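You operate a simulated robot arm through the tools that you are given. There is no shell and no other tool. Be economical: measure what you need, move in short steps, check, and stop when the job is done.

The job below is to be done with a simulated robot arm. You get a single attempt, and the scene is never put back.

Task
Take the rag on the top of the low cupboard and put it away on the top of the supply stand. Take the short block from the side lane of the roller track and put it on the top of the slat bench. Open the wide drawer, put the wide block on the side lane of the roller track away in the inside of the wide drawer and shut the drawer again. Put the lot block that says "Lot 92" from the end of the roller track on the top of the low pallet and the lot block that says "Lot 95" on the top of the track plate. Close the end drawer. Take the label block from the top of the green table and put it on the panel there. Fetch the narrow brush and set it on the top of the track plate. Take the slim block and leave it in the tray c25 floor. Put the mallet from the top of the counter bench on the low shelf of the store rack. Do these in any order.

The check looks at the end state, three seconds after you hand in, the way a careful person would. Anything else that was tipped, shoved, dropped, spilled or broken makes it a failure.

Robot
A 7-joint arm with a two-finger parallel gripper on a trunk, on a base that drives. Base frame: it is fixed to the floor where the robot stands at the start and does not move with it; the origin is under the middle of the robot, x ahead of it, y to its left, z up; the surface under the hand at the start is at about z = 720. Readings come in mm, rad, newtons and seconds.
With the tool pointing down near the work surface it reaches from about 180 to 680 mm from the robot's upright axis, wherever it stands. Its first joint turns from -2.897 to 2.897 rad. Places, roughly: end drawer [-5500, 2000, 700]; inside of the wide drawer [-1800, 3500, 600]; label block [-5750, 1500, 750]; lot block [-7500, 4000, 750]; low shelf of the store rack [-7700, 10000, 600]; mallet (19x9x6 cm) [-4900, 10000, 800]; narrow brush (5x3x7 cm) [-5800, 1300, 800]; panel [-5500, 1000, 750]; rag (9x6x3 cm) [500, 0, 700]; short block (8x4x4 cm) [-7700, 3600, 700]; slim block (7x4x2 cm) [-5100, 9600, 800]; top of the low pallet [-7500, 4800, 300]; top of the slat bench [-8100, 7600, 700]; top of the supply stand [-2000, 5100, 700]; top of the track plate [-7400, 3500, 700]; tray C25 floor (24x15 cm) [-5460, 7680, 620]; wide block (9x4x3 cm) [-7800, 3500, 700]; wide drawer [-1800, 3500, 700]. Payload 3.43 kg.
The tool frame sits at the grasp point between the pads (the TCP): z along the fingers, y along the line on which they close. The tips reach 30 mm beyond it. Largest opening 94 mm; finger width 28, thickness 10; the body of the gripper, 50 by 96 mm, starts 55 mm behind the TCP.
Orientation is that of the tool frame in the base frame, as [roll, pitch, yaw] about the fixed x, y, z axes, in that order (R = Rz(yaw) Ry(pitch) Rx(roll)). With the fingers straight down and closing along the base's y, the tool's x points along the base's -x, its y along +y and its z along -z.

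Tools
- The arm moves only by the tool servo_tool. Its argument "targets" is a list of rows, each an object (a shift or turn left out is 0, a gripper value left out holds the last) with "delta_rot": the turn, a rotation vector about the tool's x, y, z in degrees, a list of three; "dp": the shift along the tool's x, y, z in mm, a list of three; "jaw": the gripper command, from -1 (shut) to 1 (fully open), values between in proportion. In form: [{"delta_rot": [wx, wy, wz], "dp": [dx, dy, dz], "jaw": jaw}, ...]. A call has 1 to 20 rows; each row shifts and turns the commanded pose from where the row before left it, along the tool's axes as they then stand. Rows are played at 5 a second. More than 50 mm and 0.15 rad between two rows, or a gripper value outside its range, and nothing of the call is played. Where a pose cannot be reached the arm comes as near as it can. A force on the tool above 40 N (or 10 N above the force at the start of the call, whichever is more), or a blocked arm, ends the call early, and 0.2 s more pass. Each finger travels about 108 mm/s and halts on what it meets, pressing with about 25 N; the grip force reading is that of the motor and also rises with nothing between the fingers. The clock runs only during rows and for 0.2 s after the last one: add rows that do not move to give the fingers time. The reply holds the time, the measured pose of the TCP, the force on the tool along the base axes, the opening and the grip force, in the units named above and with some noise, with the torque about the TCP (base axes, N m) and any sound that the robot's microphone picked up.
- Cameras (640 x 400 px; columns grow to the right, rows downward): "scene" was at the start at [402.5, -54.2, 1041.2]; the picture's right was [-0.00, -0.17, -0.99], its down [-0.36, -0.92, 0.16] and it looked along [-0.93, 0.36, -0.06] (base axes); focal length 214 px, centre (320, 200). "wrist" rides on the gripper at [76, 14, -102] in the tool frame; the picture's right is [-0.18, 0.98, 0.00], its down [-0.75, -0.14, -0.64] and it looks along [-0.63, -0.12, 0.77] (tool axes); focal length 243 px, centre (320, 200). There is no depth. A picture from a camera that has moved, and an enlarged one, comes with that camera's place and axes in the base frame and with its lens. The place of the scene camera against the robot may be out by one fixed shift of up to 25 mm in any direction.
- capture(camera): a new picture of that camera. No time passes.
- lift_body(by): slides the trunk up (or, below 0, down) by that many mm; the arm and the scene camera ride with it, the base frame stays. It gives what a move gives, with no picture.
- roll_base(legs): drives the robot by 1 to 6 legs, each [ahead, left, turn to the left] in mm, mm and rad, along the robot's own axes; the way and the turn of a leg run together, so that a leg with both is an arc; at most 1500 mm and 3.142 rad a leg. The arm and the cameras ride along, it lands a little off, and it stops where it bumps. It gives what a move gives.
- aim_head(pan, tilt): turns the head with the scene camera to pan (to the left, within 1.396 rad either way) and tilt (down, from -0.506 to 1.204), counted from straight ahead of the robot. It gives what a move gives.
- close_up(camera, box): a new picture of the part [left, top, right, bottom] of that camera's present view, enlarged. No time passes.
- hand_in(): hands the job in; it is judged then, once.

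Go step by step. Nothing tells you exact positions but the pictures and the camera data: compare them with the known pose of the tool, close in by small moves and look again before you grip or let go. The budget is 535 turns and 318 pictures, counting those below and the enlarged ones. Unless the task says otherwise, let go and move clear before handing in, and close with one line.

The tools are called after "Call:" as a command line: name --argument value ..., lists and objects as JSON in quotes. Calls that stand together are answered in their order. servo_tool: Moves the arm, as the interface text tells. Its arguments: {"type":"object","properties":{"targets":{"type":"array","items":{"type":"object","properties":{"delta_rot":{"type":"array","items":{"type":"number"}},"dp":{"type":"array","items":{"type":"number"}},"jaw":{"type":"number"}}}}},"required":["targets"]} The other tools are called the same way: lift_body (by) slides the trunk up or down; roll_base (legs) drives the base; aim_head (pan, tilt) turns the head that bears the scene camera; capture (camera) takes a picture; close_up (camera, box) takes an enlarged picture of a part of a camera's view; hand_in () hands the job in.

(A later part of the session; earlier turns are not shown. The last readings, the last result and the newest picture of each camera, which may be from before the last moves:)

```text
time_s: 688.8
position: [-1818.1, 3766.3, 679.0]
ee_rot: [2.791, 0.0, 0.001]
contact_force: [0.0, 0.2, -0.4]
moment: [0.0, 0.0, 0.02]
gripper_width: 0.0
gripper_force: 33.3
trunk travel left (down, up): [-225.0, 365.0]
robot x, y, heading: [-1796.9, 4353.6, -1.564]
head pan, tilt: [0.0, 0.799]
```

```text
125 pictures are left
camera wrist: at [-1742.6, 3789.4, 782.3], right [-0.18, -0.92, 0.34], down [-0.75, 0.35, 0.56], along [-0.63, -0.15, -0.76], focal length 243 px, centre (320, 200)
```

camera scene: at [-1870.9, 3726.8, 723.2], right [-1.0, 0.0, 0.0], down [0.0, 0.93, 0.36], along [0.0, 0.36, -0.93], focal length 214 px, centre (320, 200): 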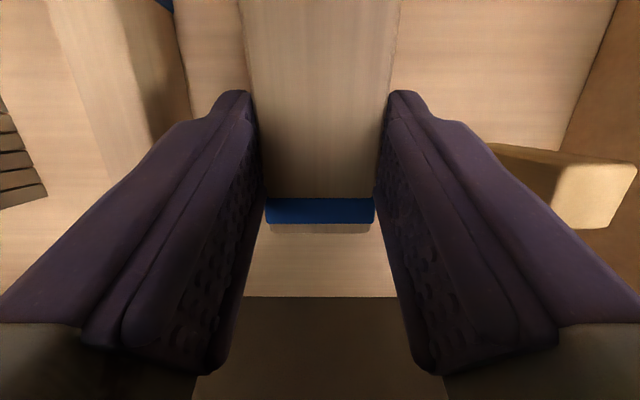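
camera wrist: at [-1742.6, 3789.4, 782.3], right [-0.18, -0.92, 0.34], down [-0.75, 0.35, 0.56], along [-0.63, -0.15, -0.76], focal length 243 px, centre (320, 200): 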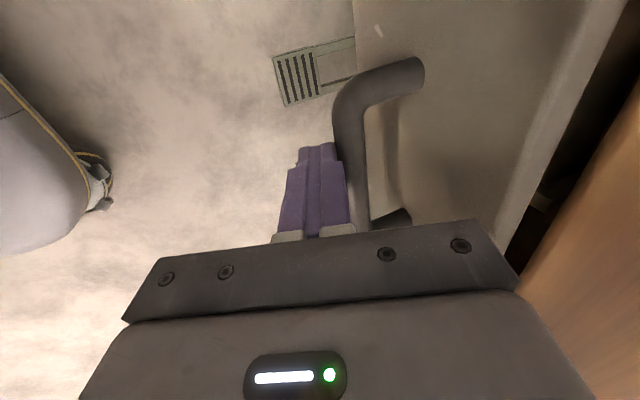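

Call:
servo_tool --targets '[{"dp": [0, 14.1, 5.1]}, {"dp": [0, 9.4, 3.4]}, {"dp": [0, 9.4, 3.4]}, {"dp": [0, 9.4, 3.4]}, {"dp": [0, 9.4, 3.4]}]'

Call:
capture --camera "wrist"

```text
time_s: 689.8
position: [-1818.3, 3730.6, 673.6]
ee_rot: [2.81, -0.003, 0.003]
contact_force: [0.4, 3.8, -6.3]
moment: [0.13, 0.07, 0.04]
gripper_width: 0.1
gripper_force: 32.9
trunk travel left (down, up): [-225.0, 365.0]
robot x, y, heading: [-1797.0, 4354.5, -1.566]
head pan, tilt: [0.0, 0.799]
stopped in row 5: the force on the tool passed its limit at 48 N (the readings are from after the stop); the commanded pose is now the measured one
```

```text
124 pictures are left
camera wrist: at [-1742.6, 3751.9, 777.9], right [-0.18, -0.93, 0.32], down [-0.76, 0.34, 0.56], along [-0.63, -0.14, -0.76], focal length 243 px, centre (320, 200)
```

wrist: 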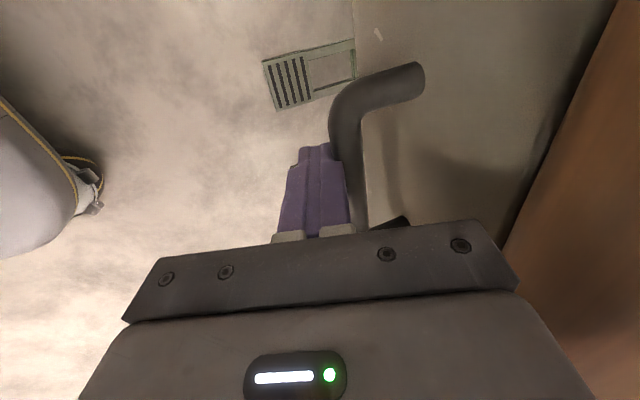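

Call:
servo_tool --targets '[{"dp": [0, 4.7, 1.7]}, {"dp": [0, 4.7, 1.7]}, {}]'

Call:
servo_tool --targets '[{"dp": [0, -28, -10]}, {"dp": [0, -40, -15]}, {"dp": [0, 0, -45]}, {"dp": [0, 0, -45]}, {"dp": [0, 0, -45], "jaw": 1}, {"dp": [0, 0, -45]}]'

Call:
capture --camera "wrist"

```text
time_s: 690.3
position: [-1818.7, 3730.9, 672.9]
ee_rot: [2.817, -0.004, 0.006]
contact_force: [-0.1, 10.3, 7.7]
moment: [-0.16, -0.04, 0.04]
gripper_width: 0.0
gripper_force: 32.8
trunk travel left (down, up): [-225.0, 365.0]
robot x, y, heading: [-1801.6, 4355.5, -1.568]
head pan, tilt: [0.0, 0.799]
stopped in row 2: the force on the tool passed its limit at 46 N (the readings are from after the stop); the commanded pose is now the measured one
```

```text
time_s: 691.7
position: [-1818.0, 3858.0, 848.2]
ee_rot: [2.817, -0.004, 0.005]
contact_force: [0.3, 0.3, -0.8]
moment: [0.02, -0.01, -0.03]
gripper_width: 93.9
gripper_force: 0.0
trunk travel left (down, up): [-225.0, 365.0]
robot x, y, heading: [-1797.8, 4356.5, -1.562]
head pan, tilt: [0.0, 0.799]
```

```text
123 pictures are left
camera wrist: at [-1743.4, 3879.2, 950.5], right [-0.18, -0.93, 0.31], down [-0.76, 0.34, 0.56], along [-0.63, -0.14, -0.77], focal length 243 px, centre (320, 200)
```

wrist: 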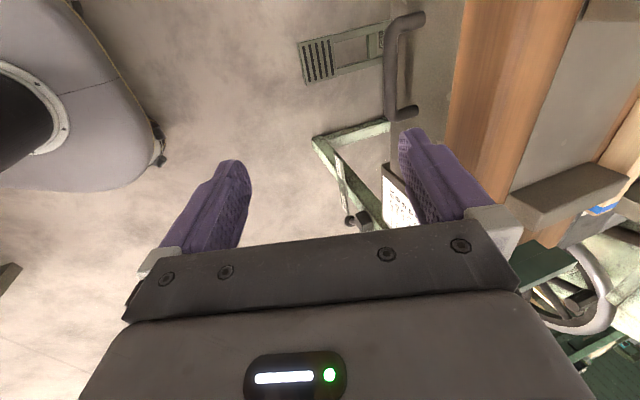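

Drawer is shut. Now the green table. Straighten the tool and drive to a point north of the end drawer.

Call:
servo_tool --targets '[{"dp": [0, 0, -30]}, {"delta_rot": [0, 0, -8.2]}, {"delta_rot": [0, 0, -8.2]}, {"delta_rot": [0, 0, -8.2]}, {"delta_rot": [0, 0, -8.2]}, {"delta_rot": [0, 0, -8.2]}, {"delta_rot": [0, 0, -8.2]}, {"delta_rot": [0, 0, -8.2]}, {"delta_rot": [0, 0, -8.2]}, {"delta_rot": [0, 0, -8.2]}, {"delta_rot": [0, 0, -8.2]}, {"delta_rot": [0, 0, -8]}, {"delta_rot": [0, -8, 0]}, {"delta_rot": [0, -8, 0]}]'

Call:
roll_base --legs '[[0, 0, -1.575], [1500, 0, 0], [1500, 0, 0], [700, 0, 0], [0, 0, 1.57], [700, 0, 0]]'

Call:
aim_head --pan 0 --tilt -0.4

Call:
capture --camera "scene"

```text
time_s: 694.7
position: [-1819.1, 3866.8, 874.2]
ee_rot: [3.137, 0.604, 1.572]
contact_force: [0.6, 0.5, -0.5]
moment: [0.03, 0.04, 0.0]
gripper_width: 94.4
gripper_force: 0.1
trunk travel left (down, up): [-225.0, 365.0]
robot x, y, heading: [-1798.1, 4350.9, -1.565]
head pan, tilt: [0.0, 0.799]
```

```text
time_s: 723.7
position: [-5538.0, 3156.6, 873.3]
ee_rot: [3.138, 0.605, 1.554]
contact_force: [-0.6, -0.3, -0.3]
moment: [0.02, 0.01, -0.01]
gripper_width: 93.9
gripper_force: 0.0
trunk travel left (down, up): [-225.0, 365.0]
robot x, y, heading: [-5506.8, 3637.6, -1.589]
head pan, tilt: [0.0, 0.799]
```

```text
time_s: 725.1
position: [-5538.3, 3156.7, 873.8]
ee_rot: [3.137, 0.605, 1.553]
contact_force: [-0.5, 0.7, -1.0]
moment: [0.01, -0.02, 0.0]
gripper_width: 93.9
gripper_force: 0.0
trunk travel left (down, up): [-225.0, 365.0]
robot x, y, heading: [-5506.6, 3635.5, -1.582]
head pan, tilt: [0.0, -0.4]
```

```text
122 pictures are left
camera scene: at [-5535.3, 3056.3, 996.4], right [-1.0, 0.01, 0.0], down [0.01, 0.54, -0.84], along [-0.01, -0.84, -0.54], focal length 214 px, centre (320, 200)
```

scene: 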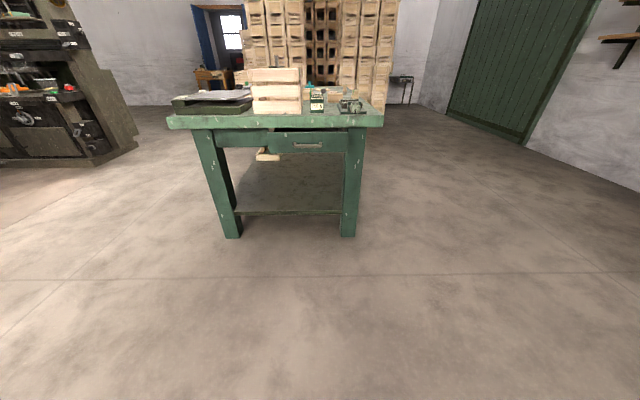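

Call:
close_up --camera "scene" --box '[150, 50, 400, 206]'

Call:
roll_base --legs '[[700, 80, 0]]'

Call:
aim_head --pan 0 --tilt -0.2

Call:
capture --camera "scene"

```text
2.56 times, centred on (275, 128) of scene
camera zoom: at [-5535.3, 3056.3, 996.4], right [-1.0, 0.01, 0.0], down [0.01, 0.54, -0.84], along [-0.01, -0.84, -0.54], focal length 549 px, centre (435, 384)
```

zoom: 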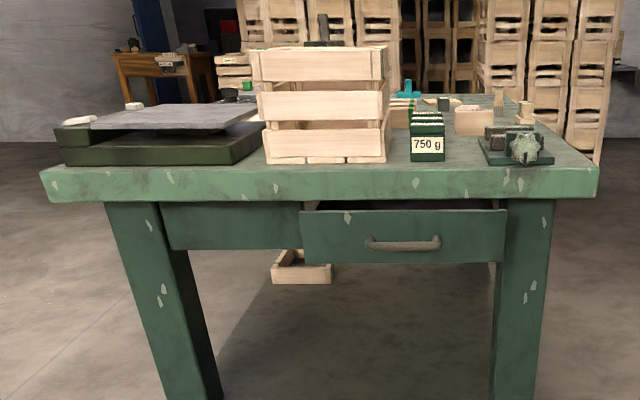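

```text
time_s: 729.0
position: [-5464.7, 2458.2, 873.5]
ee_rot: [3.136, 0.602, 1.556]
contact_force: [-0.1, -0.2, 0.9]
moment: [-0.01, -0.02, 0.02]
gripper_width: 94.1
gripper_force: 0.0
trunk travel left (down, up): [-225.0, 365.0]
robot x, y, heading: [-5438.2, 2941.0, -1.585]
head pan, tilt: [0.0, -0.4]
```

```text
time_s: 729.7
position: [-5464.7, 2458.0, 874.5]
ee_rot: [3.137, 0.602, 1.555]
contact_force: [-0.5, 0.1, 0.1]
moment: [0.05, 0.03, -0.01]
gripper_width: 94.0
gripper_force: 0.2
trunk travel left (down, up): [-225.0, 365.0]
robot x, y, heading: [-5432.7, 2942.9, -1.585]
head pan, tilt: [0.0, -0.201]
```

```text
120 pictures are left
camera scene: at [-5460.8, 2366.1, 979.3], right [-1.0, 0.01, 0.0], down [0.01, 0.69, -0.72], along [-0.01, -0.72, -0.69], focal length 214 px, centre (320, 200)
```

scene: 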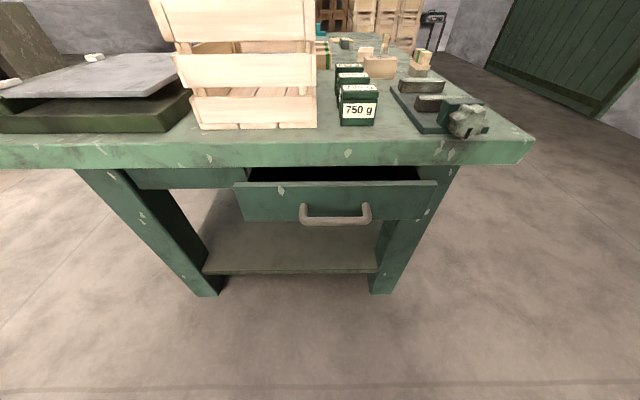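

Call:
capture --camera "wrist"

```text
119 pictures are left
camera wrist: at [-5449.5, 2580.5, 916.5], right [0.98, -0.16, 0.11], down [-0.15, -0.25, 0.96], along [-0.13, -0.95, -0.27], focal length 243 px, centre (320, 200)
```

wrist: 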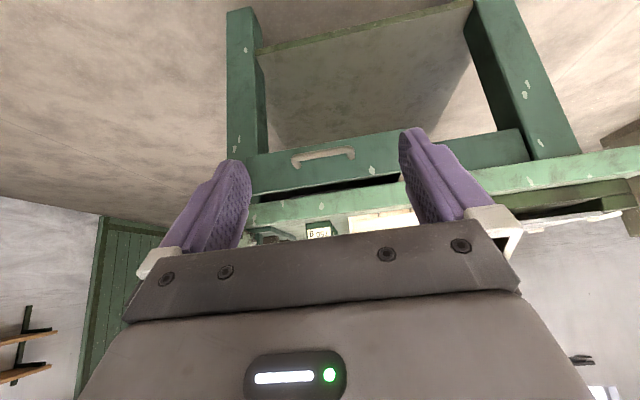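

End drawer handle is at about (-5493,2114,689). I'll push it shut with closed fingers against the handle bar.

Call:
roll_base --legs '[[250, 0, 0]]'

Call:
servo_tool --targets '[{"dp": [0, -14, 0], "jaw": -1}, {"dp": [0, -12, 0]}, {"dp": [25, 0, 36.5]}, {"dp": [25, 0, 36.5]}, {"dp": [25, 0, 36.5]}, {"dp": [25, 0, 36.5]}]'

Call:
aim_head --pan 0 --tilt 0.2

Call:
capture --camera "scene"

Call:
capture --camera "wrist"

```text
time_s: 731.5
position: [-5467.6, 2209.5, 873.8]
ee_rot: [3.135, 0.605, 1.557]
contact_force: [0.5, -0.2, 1.0]
moment: [0.02, -0.04, -0.02]
gripper_width: 94.0
gripper_force: 0.0
trunk travel left (down, up): [-225.0, 365.0]
robot x, y, heading: [-5436.1, 2694.7, -1.585]
head pan, tilt: [0.0, -0.201]
```

```text
time_s: 732.9
position: [-5491.7, 2210.2, 697.8]
ee_rot: [3.138, 0.603, 1.558]
contact_force: [0.1, -0.4, -0.6]
moment: [0.0, 0.01, -0.05]
gripper_width: 0.0
gripper_force: 25.1
trunk travel left (down, up): [-225.0, 365.0]
robot x, y, heading: [-5434.3, 2691.3, -1.575]
head pan, tilt: [0.0, -0.201]
```

```text
time_s: 733.8
position: [-5490.9, 2210.5, 698.4]
ee_rot: [3.136, 0.605, 1.558]
contact_force: [0.1, -0.3, 0.5]
moment: [-0.02, -0.02, -0.01]
gripper_width: 0.0
gripper_force: 25.2
trunk travel left (down, up): [-225.0, 365.0]
robot x, y, heading: [-5437.0, 2696.5, -1.576]
head pan, tilt: [0.0, 0.201]
```

```text
118 pictures are left
camera scene: at [-5487.7, 2141.6, 774.6], right [-1.0, 0.01, 0.0], down [0.01, 0.92, -0.39], along [0.0, -0.39, -0.92], focal length 214 px, centre (320, 200)
```

scene: 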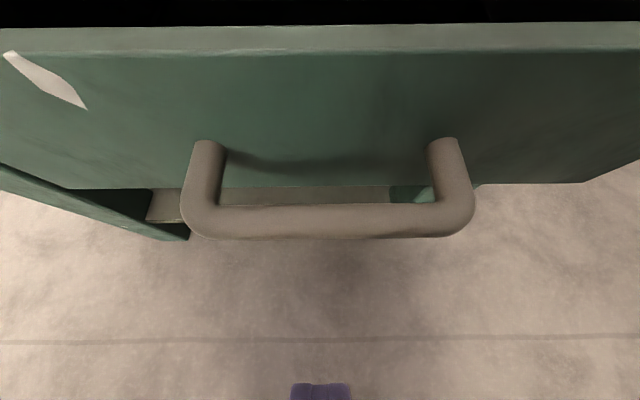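

```text
117 pictures are left
camera wrist: at [-5476.9, 2332.2, 740.2], right [0.98, -0.16, 0.11], down [-0.15, -0.25, 0.96], along [-0.13, -0.95, -0.27], focal length 243 px, centre (320, 200)
```

wrist: 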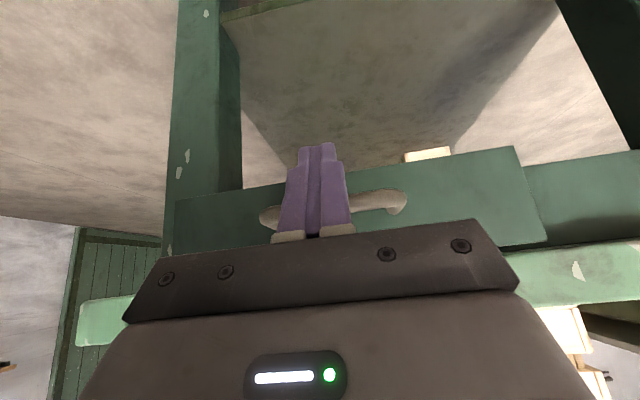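

Call:
aim_head --pan 0 --tilt 0.9

Call:
servo_tool --targets '[{"dp": [-16.5, 0, 11.3]}, {"dp": [-16.5, 0, 11.3]}, {"dp": [-12.4, 0, 8.5]}, {"dp": [-12.4, 0, 8.5]}, {"dp": [-12.4, 0, 8.5]}, {"dp": [-12.4, 0, 8.5]}]'

Call:
capture --camera "wrist"

```text
time_s: 734.9
position: [-5493.0, 2210.2, 698.3]
ee_rot: [3.135, 0.603, 1.557]
contact_force: [0.0, -0.1, -0.2]
moment: [-0.02, 0.0, 0.0]
gripper_width: 0.0
gripper_force: 25.6
trunk travel left (down, up): [-225.0, 365.0]
robot x, y, heading: [-5435.7, 2695.9, -1.582]
head pan, tilt: [0.0, 0.901]
```

```text
time_s: 736.2
position: [-5492.5, 2110.6, 696.5]
ee_rot: [3.136, 0.604, 1.556]
contact_force: [-0.2, 0.1, 0.6]
moment: [0.02, -0.01, 0.01]
gripper_width: 0.0
gripper_force: 24.9
trunk travel left (down, up): [-225.0, 365.0]
robot x, y, heading: [-5436.5, 2696.0, -1.586]
head pan, tilt: [0.0, 0.901]
```

```text
116 pictures are left
camera wrist: at [-5477.7, 2231.3, 739.6], right [0.98, -0.16, 0.11], down [-0.15, -0.25, 0.96], along [-0.13, -0.95, -0.27], focal length 243 px, centre (320, 200)
```

wrist: 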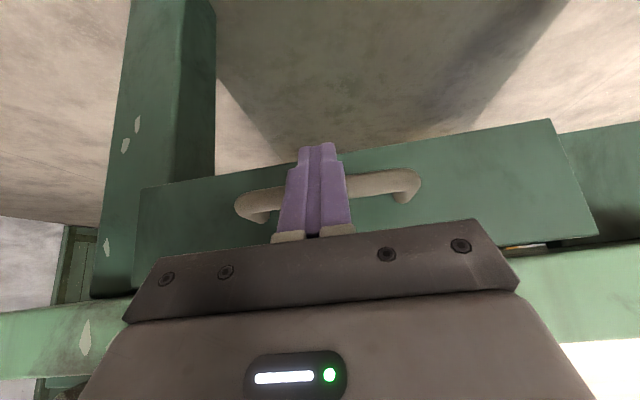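

Call:
servo_tool --targets '[{"dp": [-12.4, 0, 8.5]}, {"dp": [-12.4, 0, 8.5]}, {"dp": [-12.4, 0, 8.5]}, {"dp": [-12.4, 0, 8.5]}, {"dp": [-8.2, 0, 5.6]}, {"dp": [-8.2, 0, 5.6]}]'

Call:
capture --camera "wrist"

```text
time_s: 737.3
position: [-5494.5, 2062.7, 698.0]
ee_rot: [3.135, 0.597, 1.556]
contact_force: [3.0, 36.8, 29.7]
moment: [-4.51, -0.2, 0.18]
gripper_width: 0.0
gripper_force: 25.4
trunk travel left (down, up): [-225.0, 365.0]
robot x, y, heading: [-5437.0, 2695.0, -1.58]
head pan, tilt: [0.0, 0.901]
stopped in row 5: the force on the tool passed its limit at 52 N (the readings are from after the stop); the commanded pose is now the measured one
```

```text
115 pictures are left
camera wrist: at [-5479.6, 2184.8, 740.8], right [0.98, -0.16, 0.11], down [-0.15, -0.26, 0.95], along [-0.13, -0.95, -0.28], focal length 243 px, centre (320, 200)
```

wrist: 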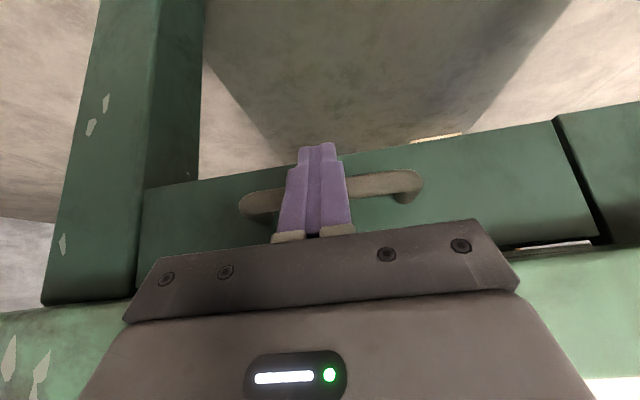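

The head mount met the table edge. I'll back off, turn the tool 90° so it points sideways, and push again.

Call:
servo_tool --targets '[{"dp": [33, 0, -22.6]}, {"dp": [33, 0, -22.6]}, {"delta_rot": [0, 0, 8.2]}, {"delta_rot": [0, 0, 8.2]}, {"delta_rot": [0, 0, 8.2]}, {"delta_rot": [0, 0, 8.2]}, {"delta_rot": [0, 0, 8.2]}, {"delta_rot": [0, 0, 8.2]}, {"delta_rot": [0, 0, 8.2]}, {"delta_rot": [0, 0, 8.2]}, {"delta_rot": [0, 0, 8.2]}, {"delta_rot": [0, 0, 8.2]}, {"delta_rot": [0, 0, 8]}]'

Call:
capture --camera "wrist"

```text
time_s: 740.1
position: [-5493.1, 2139.3, 695.1]
ee_rot: [2.548, -0.004, -0.015]
contact_force: [0.1, 0.7, -0.8]
moment: [0.0, 0.02, 0.01]
gripper_width: 0.0
gripper_force: 25.3
trunk travel left (down, up): [-225.0, 365.0]
robot x, y, heading: [-5435.3, 2693.0, -1.581]
head pan, tilt: [0.0, 0.901]
```

```text
114 pictures are left
camera wrist: at [-5417.9, 2184.5, 789.4], right [-0.2, -0.81, 0.55], down [-0.75, 0.49, 0.45], along [-0.63, -0.32, -0.71], focal length 243 px, centre (320, 200)
```

wrist: 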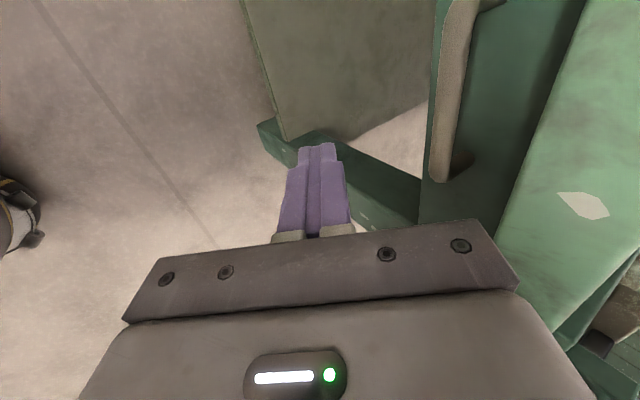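

Call:
servo_tool --targets '[{"dp": [0, 16.6, 11.2]}, {"dp": [0, 16.6, 11.2]}, {"dp": [0, 16.6, 11.2]}, {"dp": [0, 16.6, 11.2]}, {"dp": [0, 8.3, 5.6]}, {"dp": [0, 8.3, 5.6]}, {"dp": [0, 8.3, 5.6]}]'

Call:
capture --camera "wrist"

```text
time_s: 741.4
position: [-5493.5, 2052.1, 690.9]
ee_rot: [2.564, -0.007, -0.008]
contact_force: [-1.6, 21.9, 5.6]
moment: [-1.67, -0.23, 0.53]
gripper_width: 0.0
gripper_force: 24.7
trunk travel left (down, up): [-225.0, 365.0]
robot x, y, heading: [-5440.8, 2696.3, -1.581]
head pan, tilt: [0.0, 0.901]
stopped in row 6: the force on the tool passed its limit at 52 N (the readings are from after the stop); the commanded pose is now the measured one
```

```text
113 pictures are left
camera wrist: at [-5418.6, 2096.7, 786.1], right [-0.19, -0.82, 0.54], down [-0.75, 0.47, 0.45], along [-0.63, -0.32, -0.71], focal length 243 px, centre (320, 200)
```

wrist: 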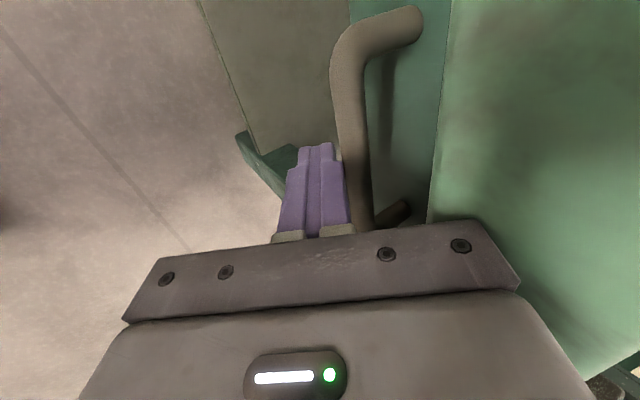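

The gripper body is blocked by the table edge. I'll back off and level the tool so the closed fingertips push the handle bar end-on.

Call:
servo_tool --targets '[{"dp": [0, -33, -22]}, {"dp": [0, -33, -22]}, {"delta_rot": [-8, 0, 0]}, {"delta_rot": [-8, 0, 0]}, {"delta_rot": [-8, 0, 0]}, {"delta_rot": [-8, 0, 0]}, {"delta_rot": [-8, 0, 0]}, {}]'

Call:
capture --camera "wrist"

```text
time_s: 743.2
position: [-5493.5, 2128.0, 691.6]
ee_rot: [1.859, -0.005, -0.009]
contact_force: [0.0, -0.6, 0.3]
moment: [0.0, -0.02, -0.01]
gripper_width: 0.1
gripper_force: 25.0
trunk travel left (down, up): [-225.0, 365.0]
robot x, y, heading: [-5436.2, 2698.5, -1.584]
head pan, tilt: [0.0, 0.901]
```

```text
112 pictures are left
camera wrist: at [-5416.9, 2222.5, 736.0], right [-0.19, -0.28, 0.94], down [-0.75, 0.66, 0.04], along [-0.64, -0.7, -0.34], focal length 243 px, centre (320, 200)
```

wrist: 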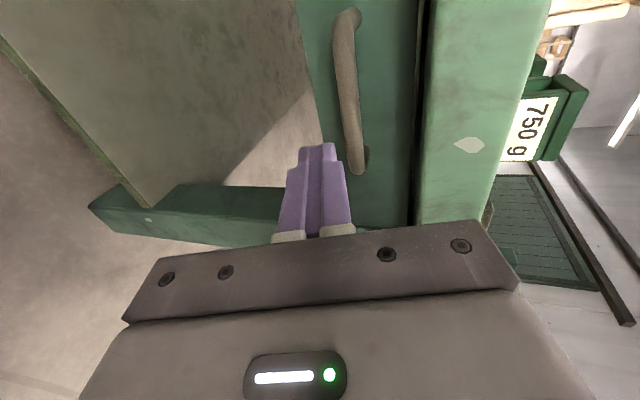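

Call:
servo_tool --targets '[{"dp": [0, 7, 0]}, {"dp": [0, 5.7, 19.2]}, {"dp": [0, 5.7, 19.2]}, {"dp": [0, 4.3, 14.4]}, {"dp": [0, 2.8, 9.6]}, {"dp": [0, 2.8, 9.6]}, {"dp": [0, 2.8, 9.6]}, {"dp": [0, 2.8, 9.6]}]'

Call:
capture --camera "wrist"

```text
time_s: 744.9
position: [-5494.6, 2048.7, 697.2]
ee_rot: [1.864, -0.005, -0.008]
contact_force: [-1.5, 28.0, 24.0]
moment: [-0.49, -0.38, 0.34]
gripper_width: 0.2
gripper_force: 25.3
trunk travel left (down, up): [-225.0, 365.0]
robot x, y, heading: [-5434.2, 2697.7, -1.581]
head pan, tilt: [0.0, 0.901]
stopped in row 8: the force on the tool passed its limit at 54 N (the readings are from after the stop); the commanded pose is now the measured one
```

```text
111 pictures are left
camera wrist: at [-5418.3, 2143.2, 742.3], right [-0.19, -0.28, 0.94], down [-0.75, 0.66, 0.05], along [-0.63, -0.7, -0.34], focal length 243 px, centre (320, 200)
```

wrist: 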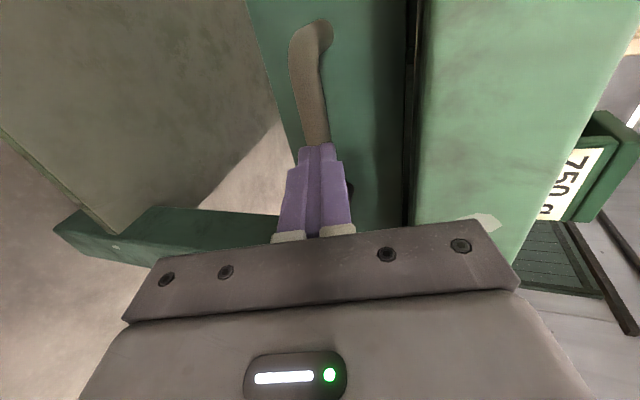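

Call:
servo_tool --targets '[{"dp": [0, 1.4, 4.8]}, {"dp": [0, 1.4, 4.8]}, {"dp": [0, 1.4, 4.8]}]'

Call:
servo_tool --targets '[{"dp": [0, -10, -40]}, {"dp": [0, -12, -40]}, {"dp": [0, -12, -40]}, {"dp": [0, -12, -40]}]'

Call:
capture --camera "wrist"

```text
time_s: 745.2
position: [-5494.1, 2048.4, 696.9]
ee_rot: [1.863, -0.005, -0.007]
contact_force: [-1.1, 30.5, 26.9]
moment: [-0.57, -0.39, 0.44]
gripper_width: 0.3
gripper_force: 25.0
trunk travel left (down, up): [-225.0, 365.0]
robot x, y, heading: [-5438.1, 2697.6, -1.579]
head pan, tilt: [0.0, 0.901]
stopped in row 1: the force on the tool passed its limit at 51 N (the readings are from after the stop); the commanded pose is now the measured one
```

```text
time_s: 746.2
position: [-5493.7, 2212.7, 697.3]
ee_rot: [1.869, -0.006, -0.008]
contact_force: [0.0, 0.0, 0.2]
moment: [0.0, 0.0, -0.01]
gripper_width: 0.0
gripper_force: 25.1
trunk travel left (down, up): [-225.0, 365.0]
robot x, y, heading: [-5439.6, 2700.9, -1.58]
head pan, tilt: [0.0, 0.901]
```

```text
110 pictures are left
camera wrist: at [-5417.6, 2307.0, 742.3], right [-0.19, -0.29, 0.94], down [-0.75, 0.66, 0.05], along [-0.63, -0.69, -0.34], focal length 243 px, centre (320, 200)
```

wrist: 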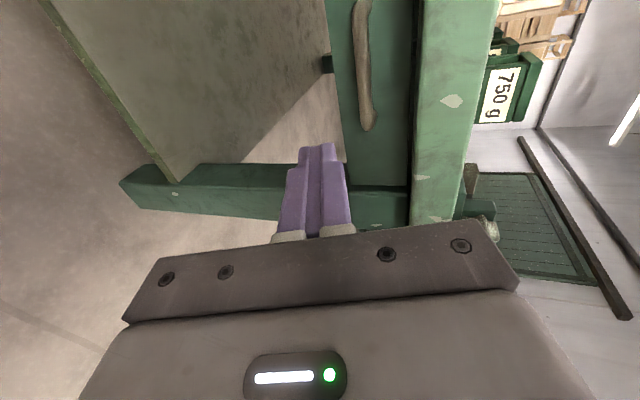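

I'll restore the tool orientation and check from a distance whether the drawer is flush.

Call:
servo_tool --targets '[{"delta_rot": [8, 0, 0], "dp": [0, 10, -20]}, {"delta_rot": [8, 0, 0], "dp": [0, 10, -20]}, {"delta_rot": [8, 0, 0]}, {"delta_rot": [8, 0, 0]}, {"delta_rot": [8, 0, 0]}, {"delta_rot": [0, 0, -8.2]}, {"delta_rot": [0, 0, -8.2]}, {"delta_rot": [0, 0, -8.2]}, {"delta_rot": [0, 0, -8.2]}, {"delta_rot": [0, 0, -8.2]}, {"delta_rot": [0, 0, -8.2]}, {"delta_rot": [0, 0, -8.2]}, {"delta_rot": [0, 0, -8.2]}, {"delta_rot": [0, 0, -8.2]}, {"delta_rot": [0, 0, -8.2]}, {"delta_rot": [0, 0, -8]}]'

Call:
roll_base --legs '[[-250, 0, 0]]'

Call:
aim_head --pan 0 --tilt -0.3

Call:
capture --camera "scene"

```text
time_s: 749.6
position: [-5491.7, 2242.9, 730.4]
ee_rot: [3.137, 0.577, 1.564]
contact_force: [0.8, 0.6, 0.9]
moment: [0.01, 0.01, 0.01]
gripper_width: 0.1
gripper_force: 25.0
trunk travel left (down, up): [-225.0, 365.0]
robot x, y, heading: [-5439.5, 2695.6, -1.583]
head pan, tilt: [0.0, 0.901]
```

```text
time_s: 751.4
position: [-5490.1, 2493.2, 729.0]
ee_rot: [3.135, 0.574, 1.559]
contact_force: [0.5, 0.9, 0.3]
moment: [0.02, -0.03, -0.03]
gripper_width: 0.0
gripper_force: 24.4
trunk travel left (down, up): [-225.0, 365.0]
robot x, y, heading: [-5431.7, 2949.4, -1.581]
head pan, tilt: [0.0, 0.901]
```

```text
time_s: 752.8
position: [-5490.0, 2493.5, 729.9]
ee_rot: [3.134, 0.574, 1.559]
contact_force: [0.7, 0.6, -0.7]
moment: [0.01, 0.02, 0.02]
gripper_width: 0.0
gripper_force: 25.1
trunk travel left (down, up): [-225.0, 365.0]
robot x, y, heading: [-5432.8, 2952.1, -1.586]
head pan, tilt: [0.0, -0.3]
```

```text
109 pictures are left
camera scene: at [-5486.6, 2393.2, 840.9], right [-1.0, 0.01, -0.01], down [0.01, 0.64, -0.77], along [0.0, -0.77, -0.64], focal length 214 px, centre (320, 200)
```

scene: 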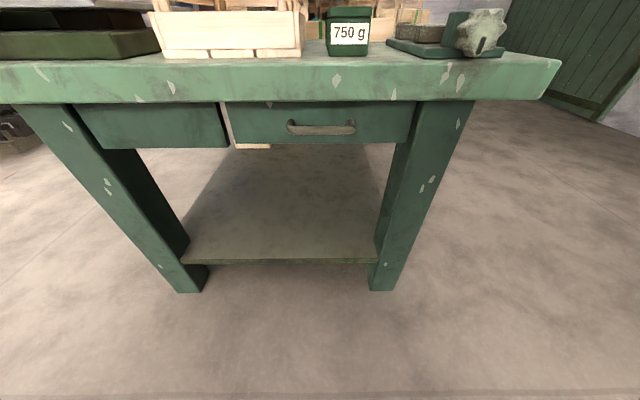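

Call:
close_up --camera "scene" --box '[180, 80, 440, 180]'

```text
2.46 times, centred on (310, 130) of scene
camera zoom: at [-5486.6, 2393.2, 840.9], right [-1.0, 0.01, -0.01], down [0.01, 0.64, -0.77], along [0.0, -0.77, -0.64], focal length 528 px, centre (345, 372)
```

zoom: 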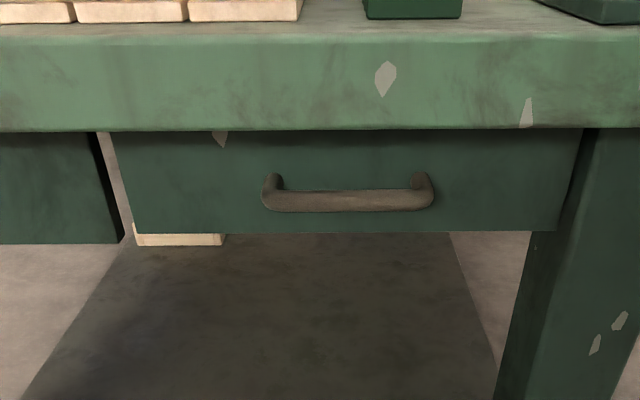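

The drawer is recessed flush. Next the label block and brush near the west edge of the green table; I'll go around to the west side.

Call:
servo_tool --targets '[{"dp": [-24, 0, -35], "jaw": 1}, {"dp": [-24, 0, -35]}, {"dp": [-24, 0, -35]}, {"dp": [-24, 0, -35]}]'

Call:
roll_base --legs '[[0, -1000, 0], [1400, 0, 0], [0, 0, 1.58]]'

Call:
aim_head --pan 0 --tilt -0.2

Call:
capture --camera "scene"

```text
time_s: 753.8
position: [-5491.1, 2490.4, 900.3]
ee_rot: [3.136, 0.575, 1.559]
contact_force: [-0.3, 1.2, -0.1]
moment: [0.0, -0.01, 0.03]
gripper_width: 94.0
gripper_force: 0.1
trunk travel left (down, up): [-225.0, 365.0]
robot x, y, heading: [-5435.3, 2951.1, -1.585]
head pan, tilt: [0.0, -0.3]
```

```text
time_s: 769.5
position: [-5975.8, 1508.0, 899.3]
ee_rot: [3.135, 0.573, -3.122]
contact_force: [-0.7, -0.3, -0.4]
moment: [-0.03, -0.01, -0.01]
gripper_width: 93.9
gripper_force: 0.0
trunk travel left (down, up): [-225.0, 365.0]
robot x, y, heading: [-6434.6, 1549.5, 0.027]
head pan, tilt: [0.0, -0.3]
```

```text
time_s: 770.1
position: [-5975.1, 1507.6, 899.4]
ee_rot: [3.133, 0.573, -3.122]
contact_force: [-0.6, -0.8, -0.7]
moment: [-0.02, -0.04, 0.0]
gripper_width: 94.0
gripper_force: 0.1
trunk travel left (down, up): [-225.0, 365.0]
robot x, y, heading: [-6439.7, 1546.5, 0.019]
head pan, tilt: [0.0, -0.201]
```

```text
107 pictures are left
camera scene: at [-5889.2, 1495.1, 1002.0], right [0.02, -1.0, -0.01], down [-0.71, -0.01, -0.7], along [0.7, 0.02, -0.71], focal length 214 px, centre (320, 200)
```

scene: 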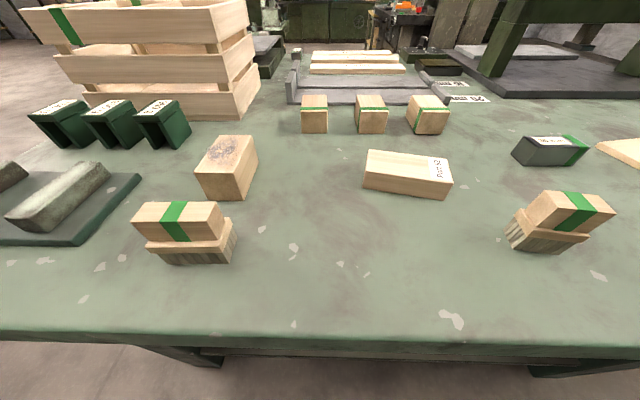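

Call:
close_up --camera "scene" --box '[120, 80, 380, 270]'

Call:
close_up --camera "scene" --box '[340, 80, 640, 270]'

Call:
aim_head --pan -0.7 --tilt -0.1

Call:
capture --camera "scene"

```text
2.11 times, centred on (250, 175) of scene
camera zoom: at [-5889.2, 1495.1, 1002.0], right [0.02, -1.0, -0.01], down [-0.71, -0.01, -0.7], along [0.7, 0.02, -0.71], focal length 452 px, centre (467, 253)
```

zoom: 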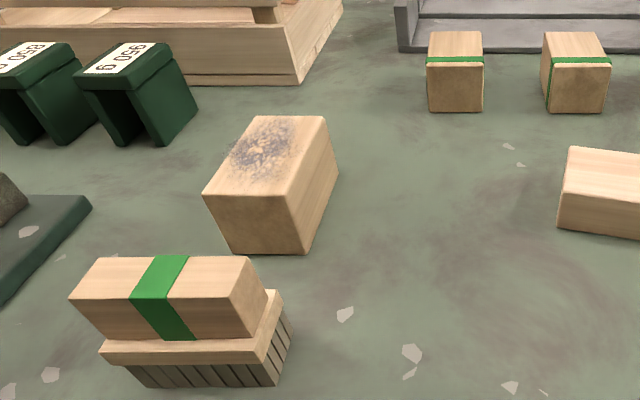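

```text
2.11 times, centred on (490, 175) of scene
camera zoom: at [-5889.2, 1495.1, 1002.0], right [0.02, -1.0, -0.01], down [-0.71, -0.01, -0.7], along [0.7, 0.02, -0.71], focal length 452 px, centre (-38, 253)
```

zoom: 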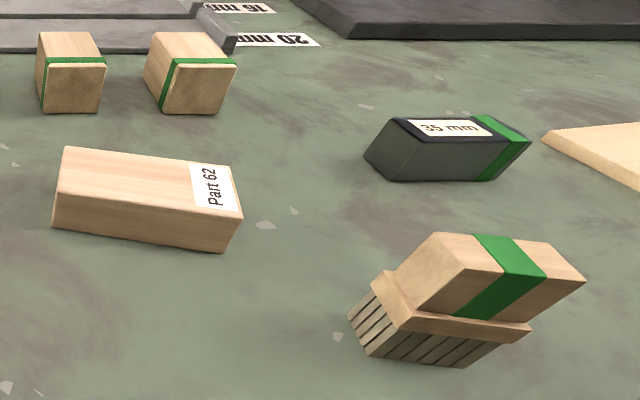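

```text
time_s: 771.2
position: [-5975.4, 1508.0, 898.5]
ee_rot: [3.135, 0.574, -3.121]
contact_force: [-1.1, -0.6, -0.8]
moment: [-0.01, 0.01, -0.03]
gripper_width: 94.0
gripper_force: 0.1
trunk travel left (down, up): [-225.0, 365.0]
robot x, y, heading: [-6437.0, 1548.4, 0.018]
head pan, tilt: [-0.7, -0.099]
```

```text
104 pictures are left
camera scene: at [-5904.1, 1438.7, 1010.9], right [-0.33, -0.78, 0.54], down [-0.79, -0.08, -0.6], along [0.51, -0.62, -0.59], focal length 214 px, centre (320, 200)
```

scene: 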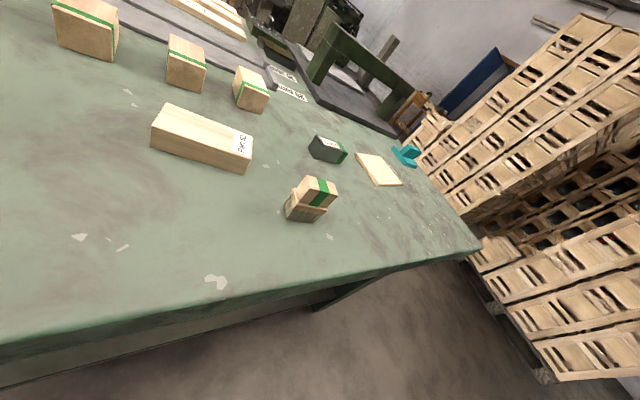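

Two brushes and a "Part 62" label block; the panel is the plain board further right. I'll get a top-down view of the right part to identify the narrow brush.

Call:
roll_base --legs '[[180, -290, -0.02]]'

Call:
servo_tool --targets '[{"delta_rot": [0, 8, 0]}, {"delta_rot": [0, 8, 0]}, {"delta_rot": [0, 8, 0]}, {"delta_rot": [0, 8, 0]}, {"dp": [0, 0, -45]}, {"dp": [0, 0, -45]}]'

Call:
aim_head --pan 0 --tilt 0

Call:
capture --camera "scene"

Call:
capture --camera "wrist"

```text
time_s: 773.4
position: [-5795.4, 1209.2, 899.5]
ee_rot: [3.135, 0.573, 3.139]
contact_force: [0.4, 0.2, -0.2]
moment: [0.04, 0.01, 0.03]
gripper_width: 94.0
gripper_force: 0.1
trunk travel left (down, up): [-225.0, 365.0]
robot x, y, heading: [-6251.7, 1261.7, 0.002]
head pan, tilt: [-0.7, -0.099]
```

```text
time_s: 774.8
position: [-5796.0, 1208.0, 989.7]
ee_rot: [3.136, 0.015, -3.138]
contact_force: [-0.9, -0.1, 0.2]
moment: [-0.01, 0.0, 0.02]
gripper_width: 93.8
gripper_force: 0.0
trunk travel left (down, up): [-225.0, 365.0]
robot x, y, heading: [-6250.9, 1260.2, -0.002]
head pan, tilt: [-0.7, -0.099]
```

```text
time_s: 775.9
position: [-5795.1, 1208.6, 988.3]
ee_rot: [3.137, 0.015, -3.139]
contact_force: [-0.4, 0.0, 0.1]
moment: [-0.05, 0.02, -0.04]
gripper_width: 94.1
gripper_force: 0.1
trunk travel left (down, up): [-225.0, 365.0]
robot x, y, heading: [-6254.0, 1260.5, -0.006]
head pan, tilt: [0.0, 0.0]
```

```text
103 pictures are left
camera scene: at [-5681.9, 1194.0, 1024.5], right [0.0, -1.0, 0.0], down [-1.0, 0.0, -0.02], along [0.02, 0.0, -1.0], focal length 214 px, centre (320, 200)
```

scene: 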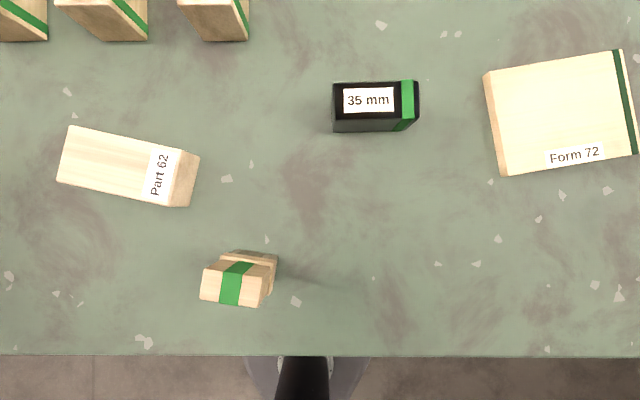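

```text
102 pictures are left
camera wrist: at [-5874.6, 1223.0, 1091.1], right [0.18, 0.98, 0.01], down [0.74, -0.14, 0.65], along [0.64, -0.11, -0.76], focal length 243 px, centre (320, 200)
```

wrist: 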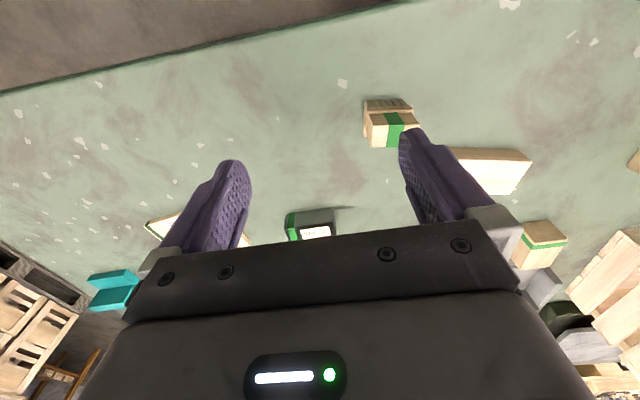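

Brush 2 measures about 5x3 cm – the narrow brush. The board "Form 72" is the panel. First the label block "Part 62" near (-5645,1402).

Call:
servo_tool --targets '[{"dp": [-30, 38, 0]}, {"dp": [-30, 38, 0]}, {"dp": [-30, 39, 0]}, {"dp": [-30, 39, 0]}, {"dp": [-31, 39, 0]}, {"delta_rot": [0, 0, -8.2]}, {"delta_rot": [0, 0, -8.2]}, {"delta_rot": [0, 0, -8.2]}, {"delta_rot": [0, 0, -8.2]}, {"delta_rot": [0, 0, -8.2]}, {"delta_rot": [0, 0, -8.2]}, {"delta_rot": [0, 0, -8.2]}, {"delta_rot": [0, 0, -8.2]}, {"delta_rot": [0, 0, -8.2]}, {"delta_rot": [0, 0, -3.2]}, {"dp": [0, 0, 45]}]'

Call:
capture --camera "wrist"

Call:
capture --camera "scene"

```text
time_s: 779.3
position: [-5643.8, 1404.3, 946.6]
ee_rot: [-3.128, 0.009, -1.795]
contact_force: [-0.4, 0.6, -1.0]
moment: [0.01, 0.02, 0.01]
gripper_width: 94.3
gripper_force: 0.1
trunk travel left (down, up): [-225.0, 365.0]
robot x, y, heading: [-6254.2, 1262.6, 0.001]
head pan, tilt: [0.0, 0.0]
```

```text
101 pictures are left
camera wrist: at [-5677.1, 1332.9, 1050.3], right [-0.92, 0.4, -0.01], down [0.29, 0.7, 0.65], along [0.27, 0.59, -0.76], focal length 243 px, centre (320, 200)
```

wrist: 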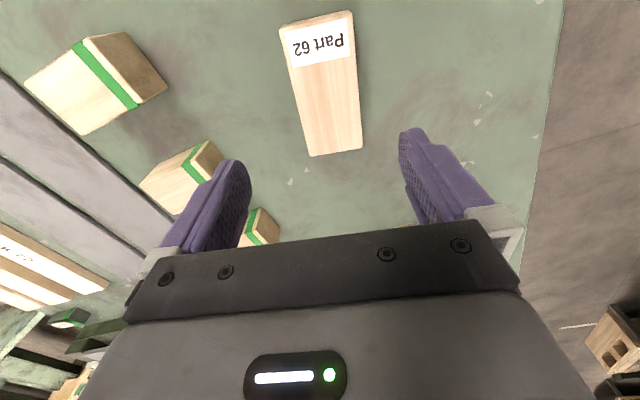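

```text
100 pictures are left
camera scene: at [-5615.3, 1496.3, 982.8], right [0.97, -0.22, 0.01], down [-0.22, -0.98, -0.01], along [0.02, 0.01, -1.0], focal length 214 px, centre (320, 200)
```

scene: 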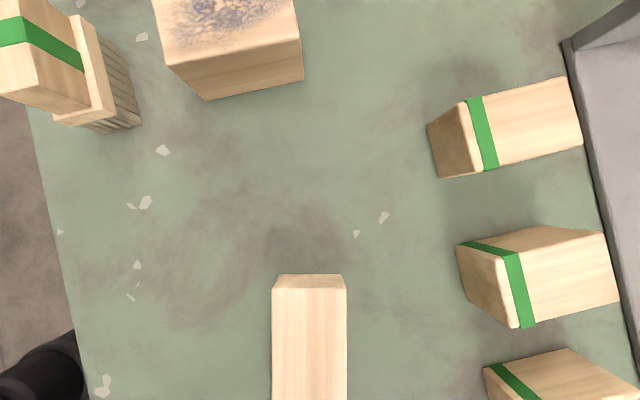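

Call:
servo_tool --targets '[{"dp": [7, 1, 45]}, {"dp": [0, 0, 45]}]'

Call:
capture --camera "wrist"

```text
time_s: 779.9
position: [-5645.1, 1397.4, 856.6]
ee_rot: [-3.127, 0.009, -1.796]
contact_force: [0.4, -0.6, 0.1]
moment: [-0.01, 0.0, 0.01]
gripper_width: 93.8
gripper_force: 0.1
trunk travel left (down, up): [-225.0, 365.0]
robot x, y, heading: [-6254.4, 1262.0, -0.002]
head pan, tilt: [0.0, 0.0]
```

```text
99 pictures are left
camera wrist: at [-5678.7, 1326.9, 959.8], right [-0.92, 0.4, -0.01], down [0.3, 0.7, 0.65], along [0.27, 0.59, -0.76], focal length 243 px, centre (320, 200)
```

wrist: 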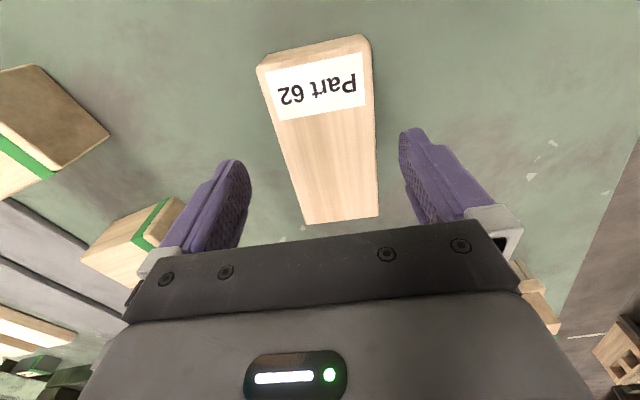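

Call:
servo_tool --targets '[{"dp": [0, 3, 20], "jaw": 0.6}, {"dp": [0, 0, 18]}, {"dp": [0, 0, 8]}, {"dp": [0, 0, 6]}, {"dp": [0, 0, 5]}, {"dp": [0, 0, 4]}]'

Call:
capture --camera "wrist"

```text
time_s: 780.5
position: [-5647.5, 1397.2, 830.7]
ee_rot: [-3.124, 0.01, -1.796]
contact_force: [-7.4, -3.6, 19.5]
moment: [-0.18, 1.18, 0.25]
gripper_width: 78.7
gripper_force: 3.2
trunk travel left (down, up): [-225.0, 365.0]
robot x, y, heading: [-6254.8, 1263.6, -0.004]
head pan, tilt: [0.0, 0.0]
stopped in row 2: the force on the tool passed its limit at 54 N (the readings are from after the stop); the commanded pose is now the measured one
```

```text
98 pictures are left
camera wrist: at [-5680.3, 1326.4, 933.7], right [-0.92, 0.4, -0.02], down [0.29, 0.7, 0.65], along [0.27, 0.59, -0.76], focal length 243 px, centre (320, 200)
```

wrist: 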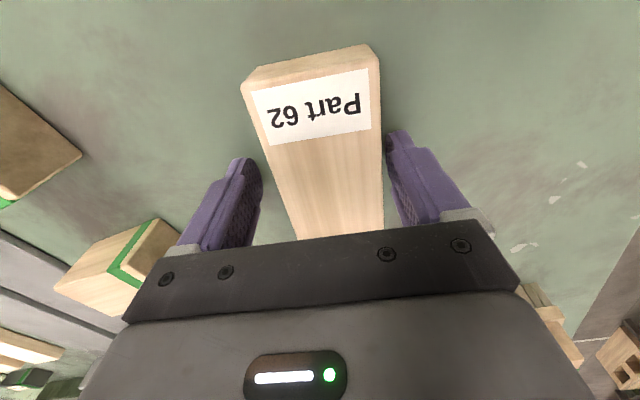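

A finger met the block's top – it is wider (~70 mm) than I assumed. Raise, open fully and retry.

Call:
servo_tool --targets '[{"dp": [0, 0, -20], "jaw": 1}, {}, {"dp": [0, 2, 0]}]'

Call:
capture --camera "wrist"

```text
time_s: 781.3
position: [-5648.4, 1399.1, 848.2]
ee_rot: [-3.123, 0.011, -1.797]
contact_force: [0.4, -0.5, 0.5]
moment: [-0.01, 0.02, 0.02]
gripper_width: 93.9
gripper_force: 0.1
trunk travel left (down, up): [-225.0, 365.0]
robot x, y, heading: [-6256.1, 1259.0, -0.003]
head pan, tilt: [0.0, 0.0]
```

```text
97 pictures are left
camera wrist: at [-5681.9, 1327.5, 950.9], right [-0.92, 0.4, -0.02], down [0.29, 0.7, 0.65], along [0.27, 0.59, -0.76], focal length 243 px, centre (320, 200)
```

wrist: 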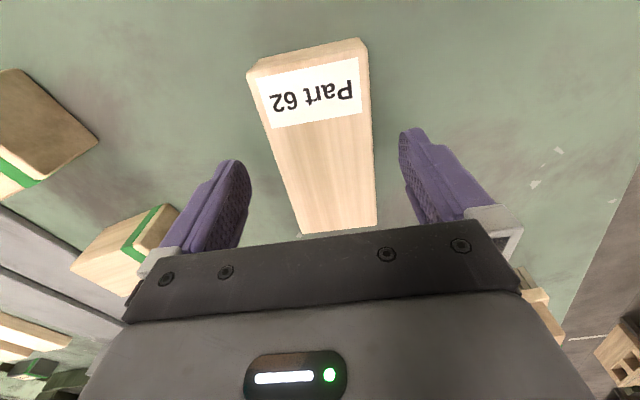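

Call:
servo_tool --targets '[{"dp": [0, 0, 15]}, {"dp": [0, 0, 12]}, {"dp": [0, 0, 8]}, {"dp": [0, 0, 6]}, {"dp": [0, 0, 5]}, {"dp": [0, 0, 4]}]'

Call:
capture --camera "wrist"

```text
time_s: 781.9
position: [-5648.4, 1399.4, 832.0]
ee_rot: [-3.119, 0.012, -1.795]
contact_force: [-13.0, -3.9, 26.9]
moment: [-0.13, 1.85, 0.16]
gripper_width: 93.9
gripper_force: 0.1
trunk travel left (down, up): [-225.0, 365.0]
robot x, y, heading: [-6255.3, 1260.6, -0.0]
head pan, tilt: [0.0, 0.0]
stopped in row 3: the force on the tool passed its limit at 52 N (the readings are from after the stop); the commanded pose is now the measured one
```

```text
96 pictures are left
camera wrist: at [-5682.3, 1327.2, 933.8], right [-0.92, 0.4, -0.02], down [0.29, 0.7, 0.65], along [0.28, 0.59, -0.76], focal length 243 px, centre (320, 200)
```

wrist: 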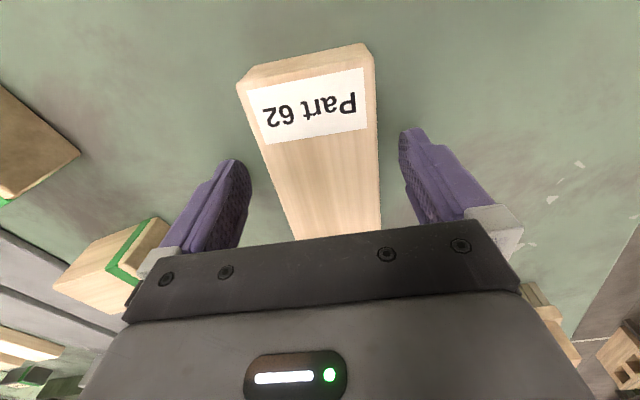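

The fingertips are touching the table itself (z≈801), so the block is already between them. Level the tool, shift slightly along the block, and close.

Call:
servo_tool --targets '[{"dp": [0, 0, -3]}, {"dp": [8, 0, 0], "delta_rot": [-1.3, 0, 0]}, {}]'

Call:
servo_tool --targets '[{"jaw": -1}, {}, {}, {}, {}]'

Call:
capture --camera "wrist"

```text
time_s: 782.7
position: [-5647.0, 1391.6, 831.2]
ee_rot: [3.14, 0.012, -1.795]
contact_force: [0.4, 0.9, -0.2]
moment: [0.0, 0.01, -0.01]
gripper_width: 94.1
gripper_force: 0.1
trunk travel left (down, up): [-225.0, 365.0]
robot x, y, heading: [-6253.1, 1263.3, -0.004]
head pan, tilt: [0.0, 0.0]
```

```text
time_s: 783.9
position: [-5646.0, 1390.0, 831.6]
ee_rot: [-3.141, 0.012, -1.796]
contact_force: [0.2, 0.1, -0.5]
moment: [0.02, -0.01, -0.04]
gripper_width: 58.8
gripper_force: 25.2
trunk travel left (down, up): [-225.0, 365.0]
robot x, y, heading: [-6254.6, 1265.3, -0.006]
head pan, tilt: [0.0, 0.0]
```

```text
95 pictures are left
camera wrist: at [-5678.9, 1319.3, 933.9], right [-0.92, 0.4, 0.0], down [0.3, 0.7, 0.65], along [0.26, 0.6, -0.76], focal length 243 px, centre (320, 200)
```

wrist: 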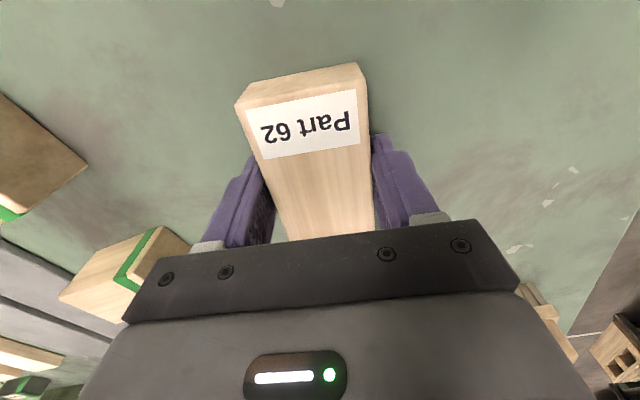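

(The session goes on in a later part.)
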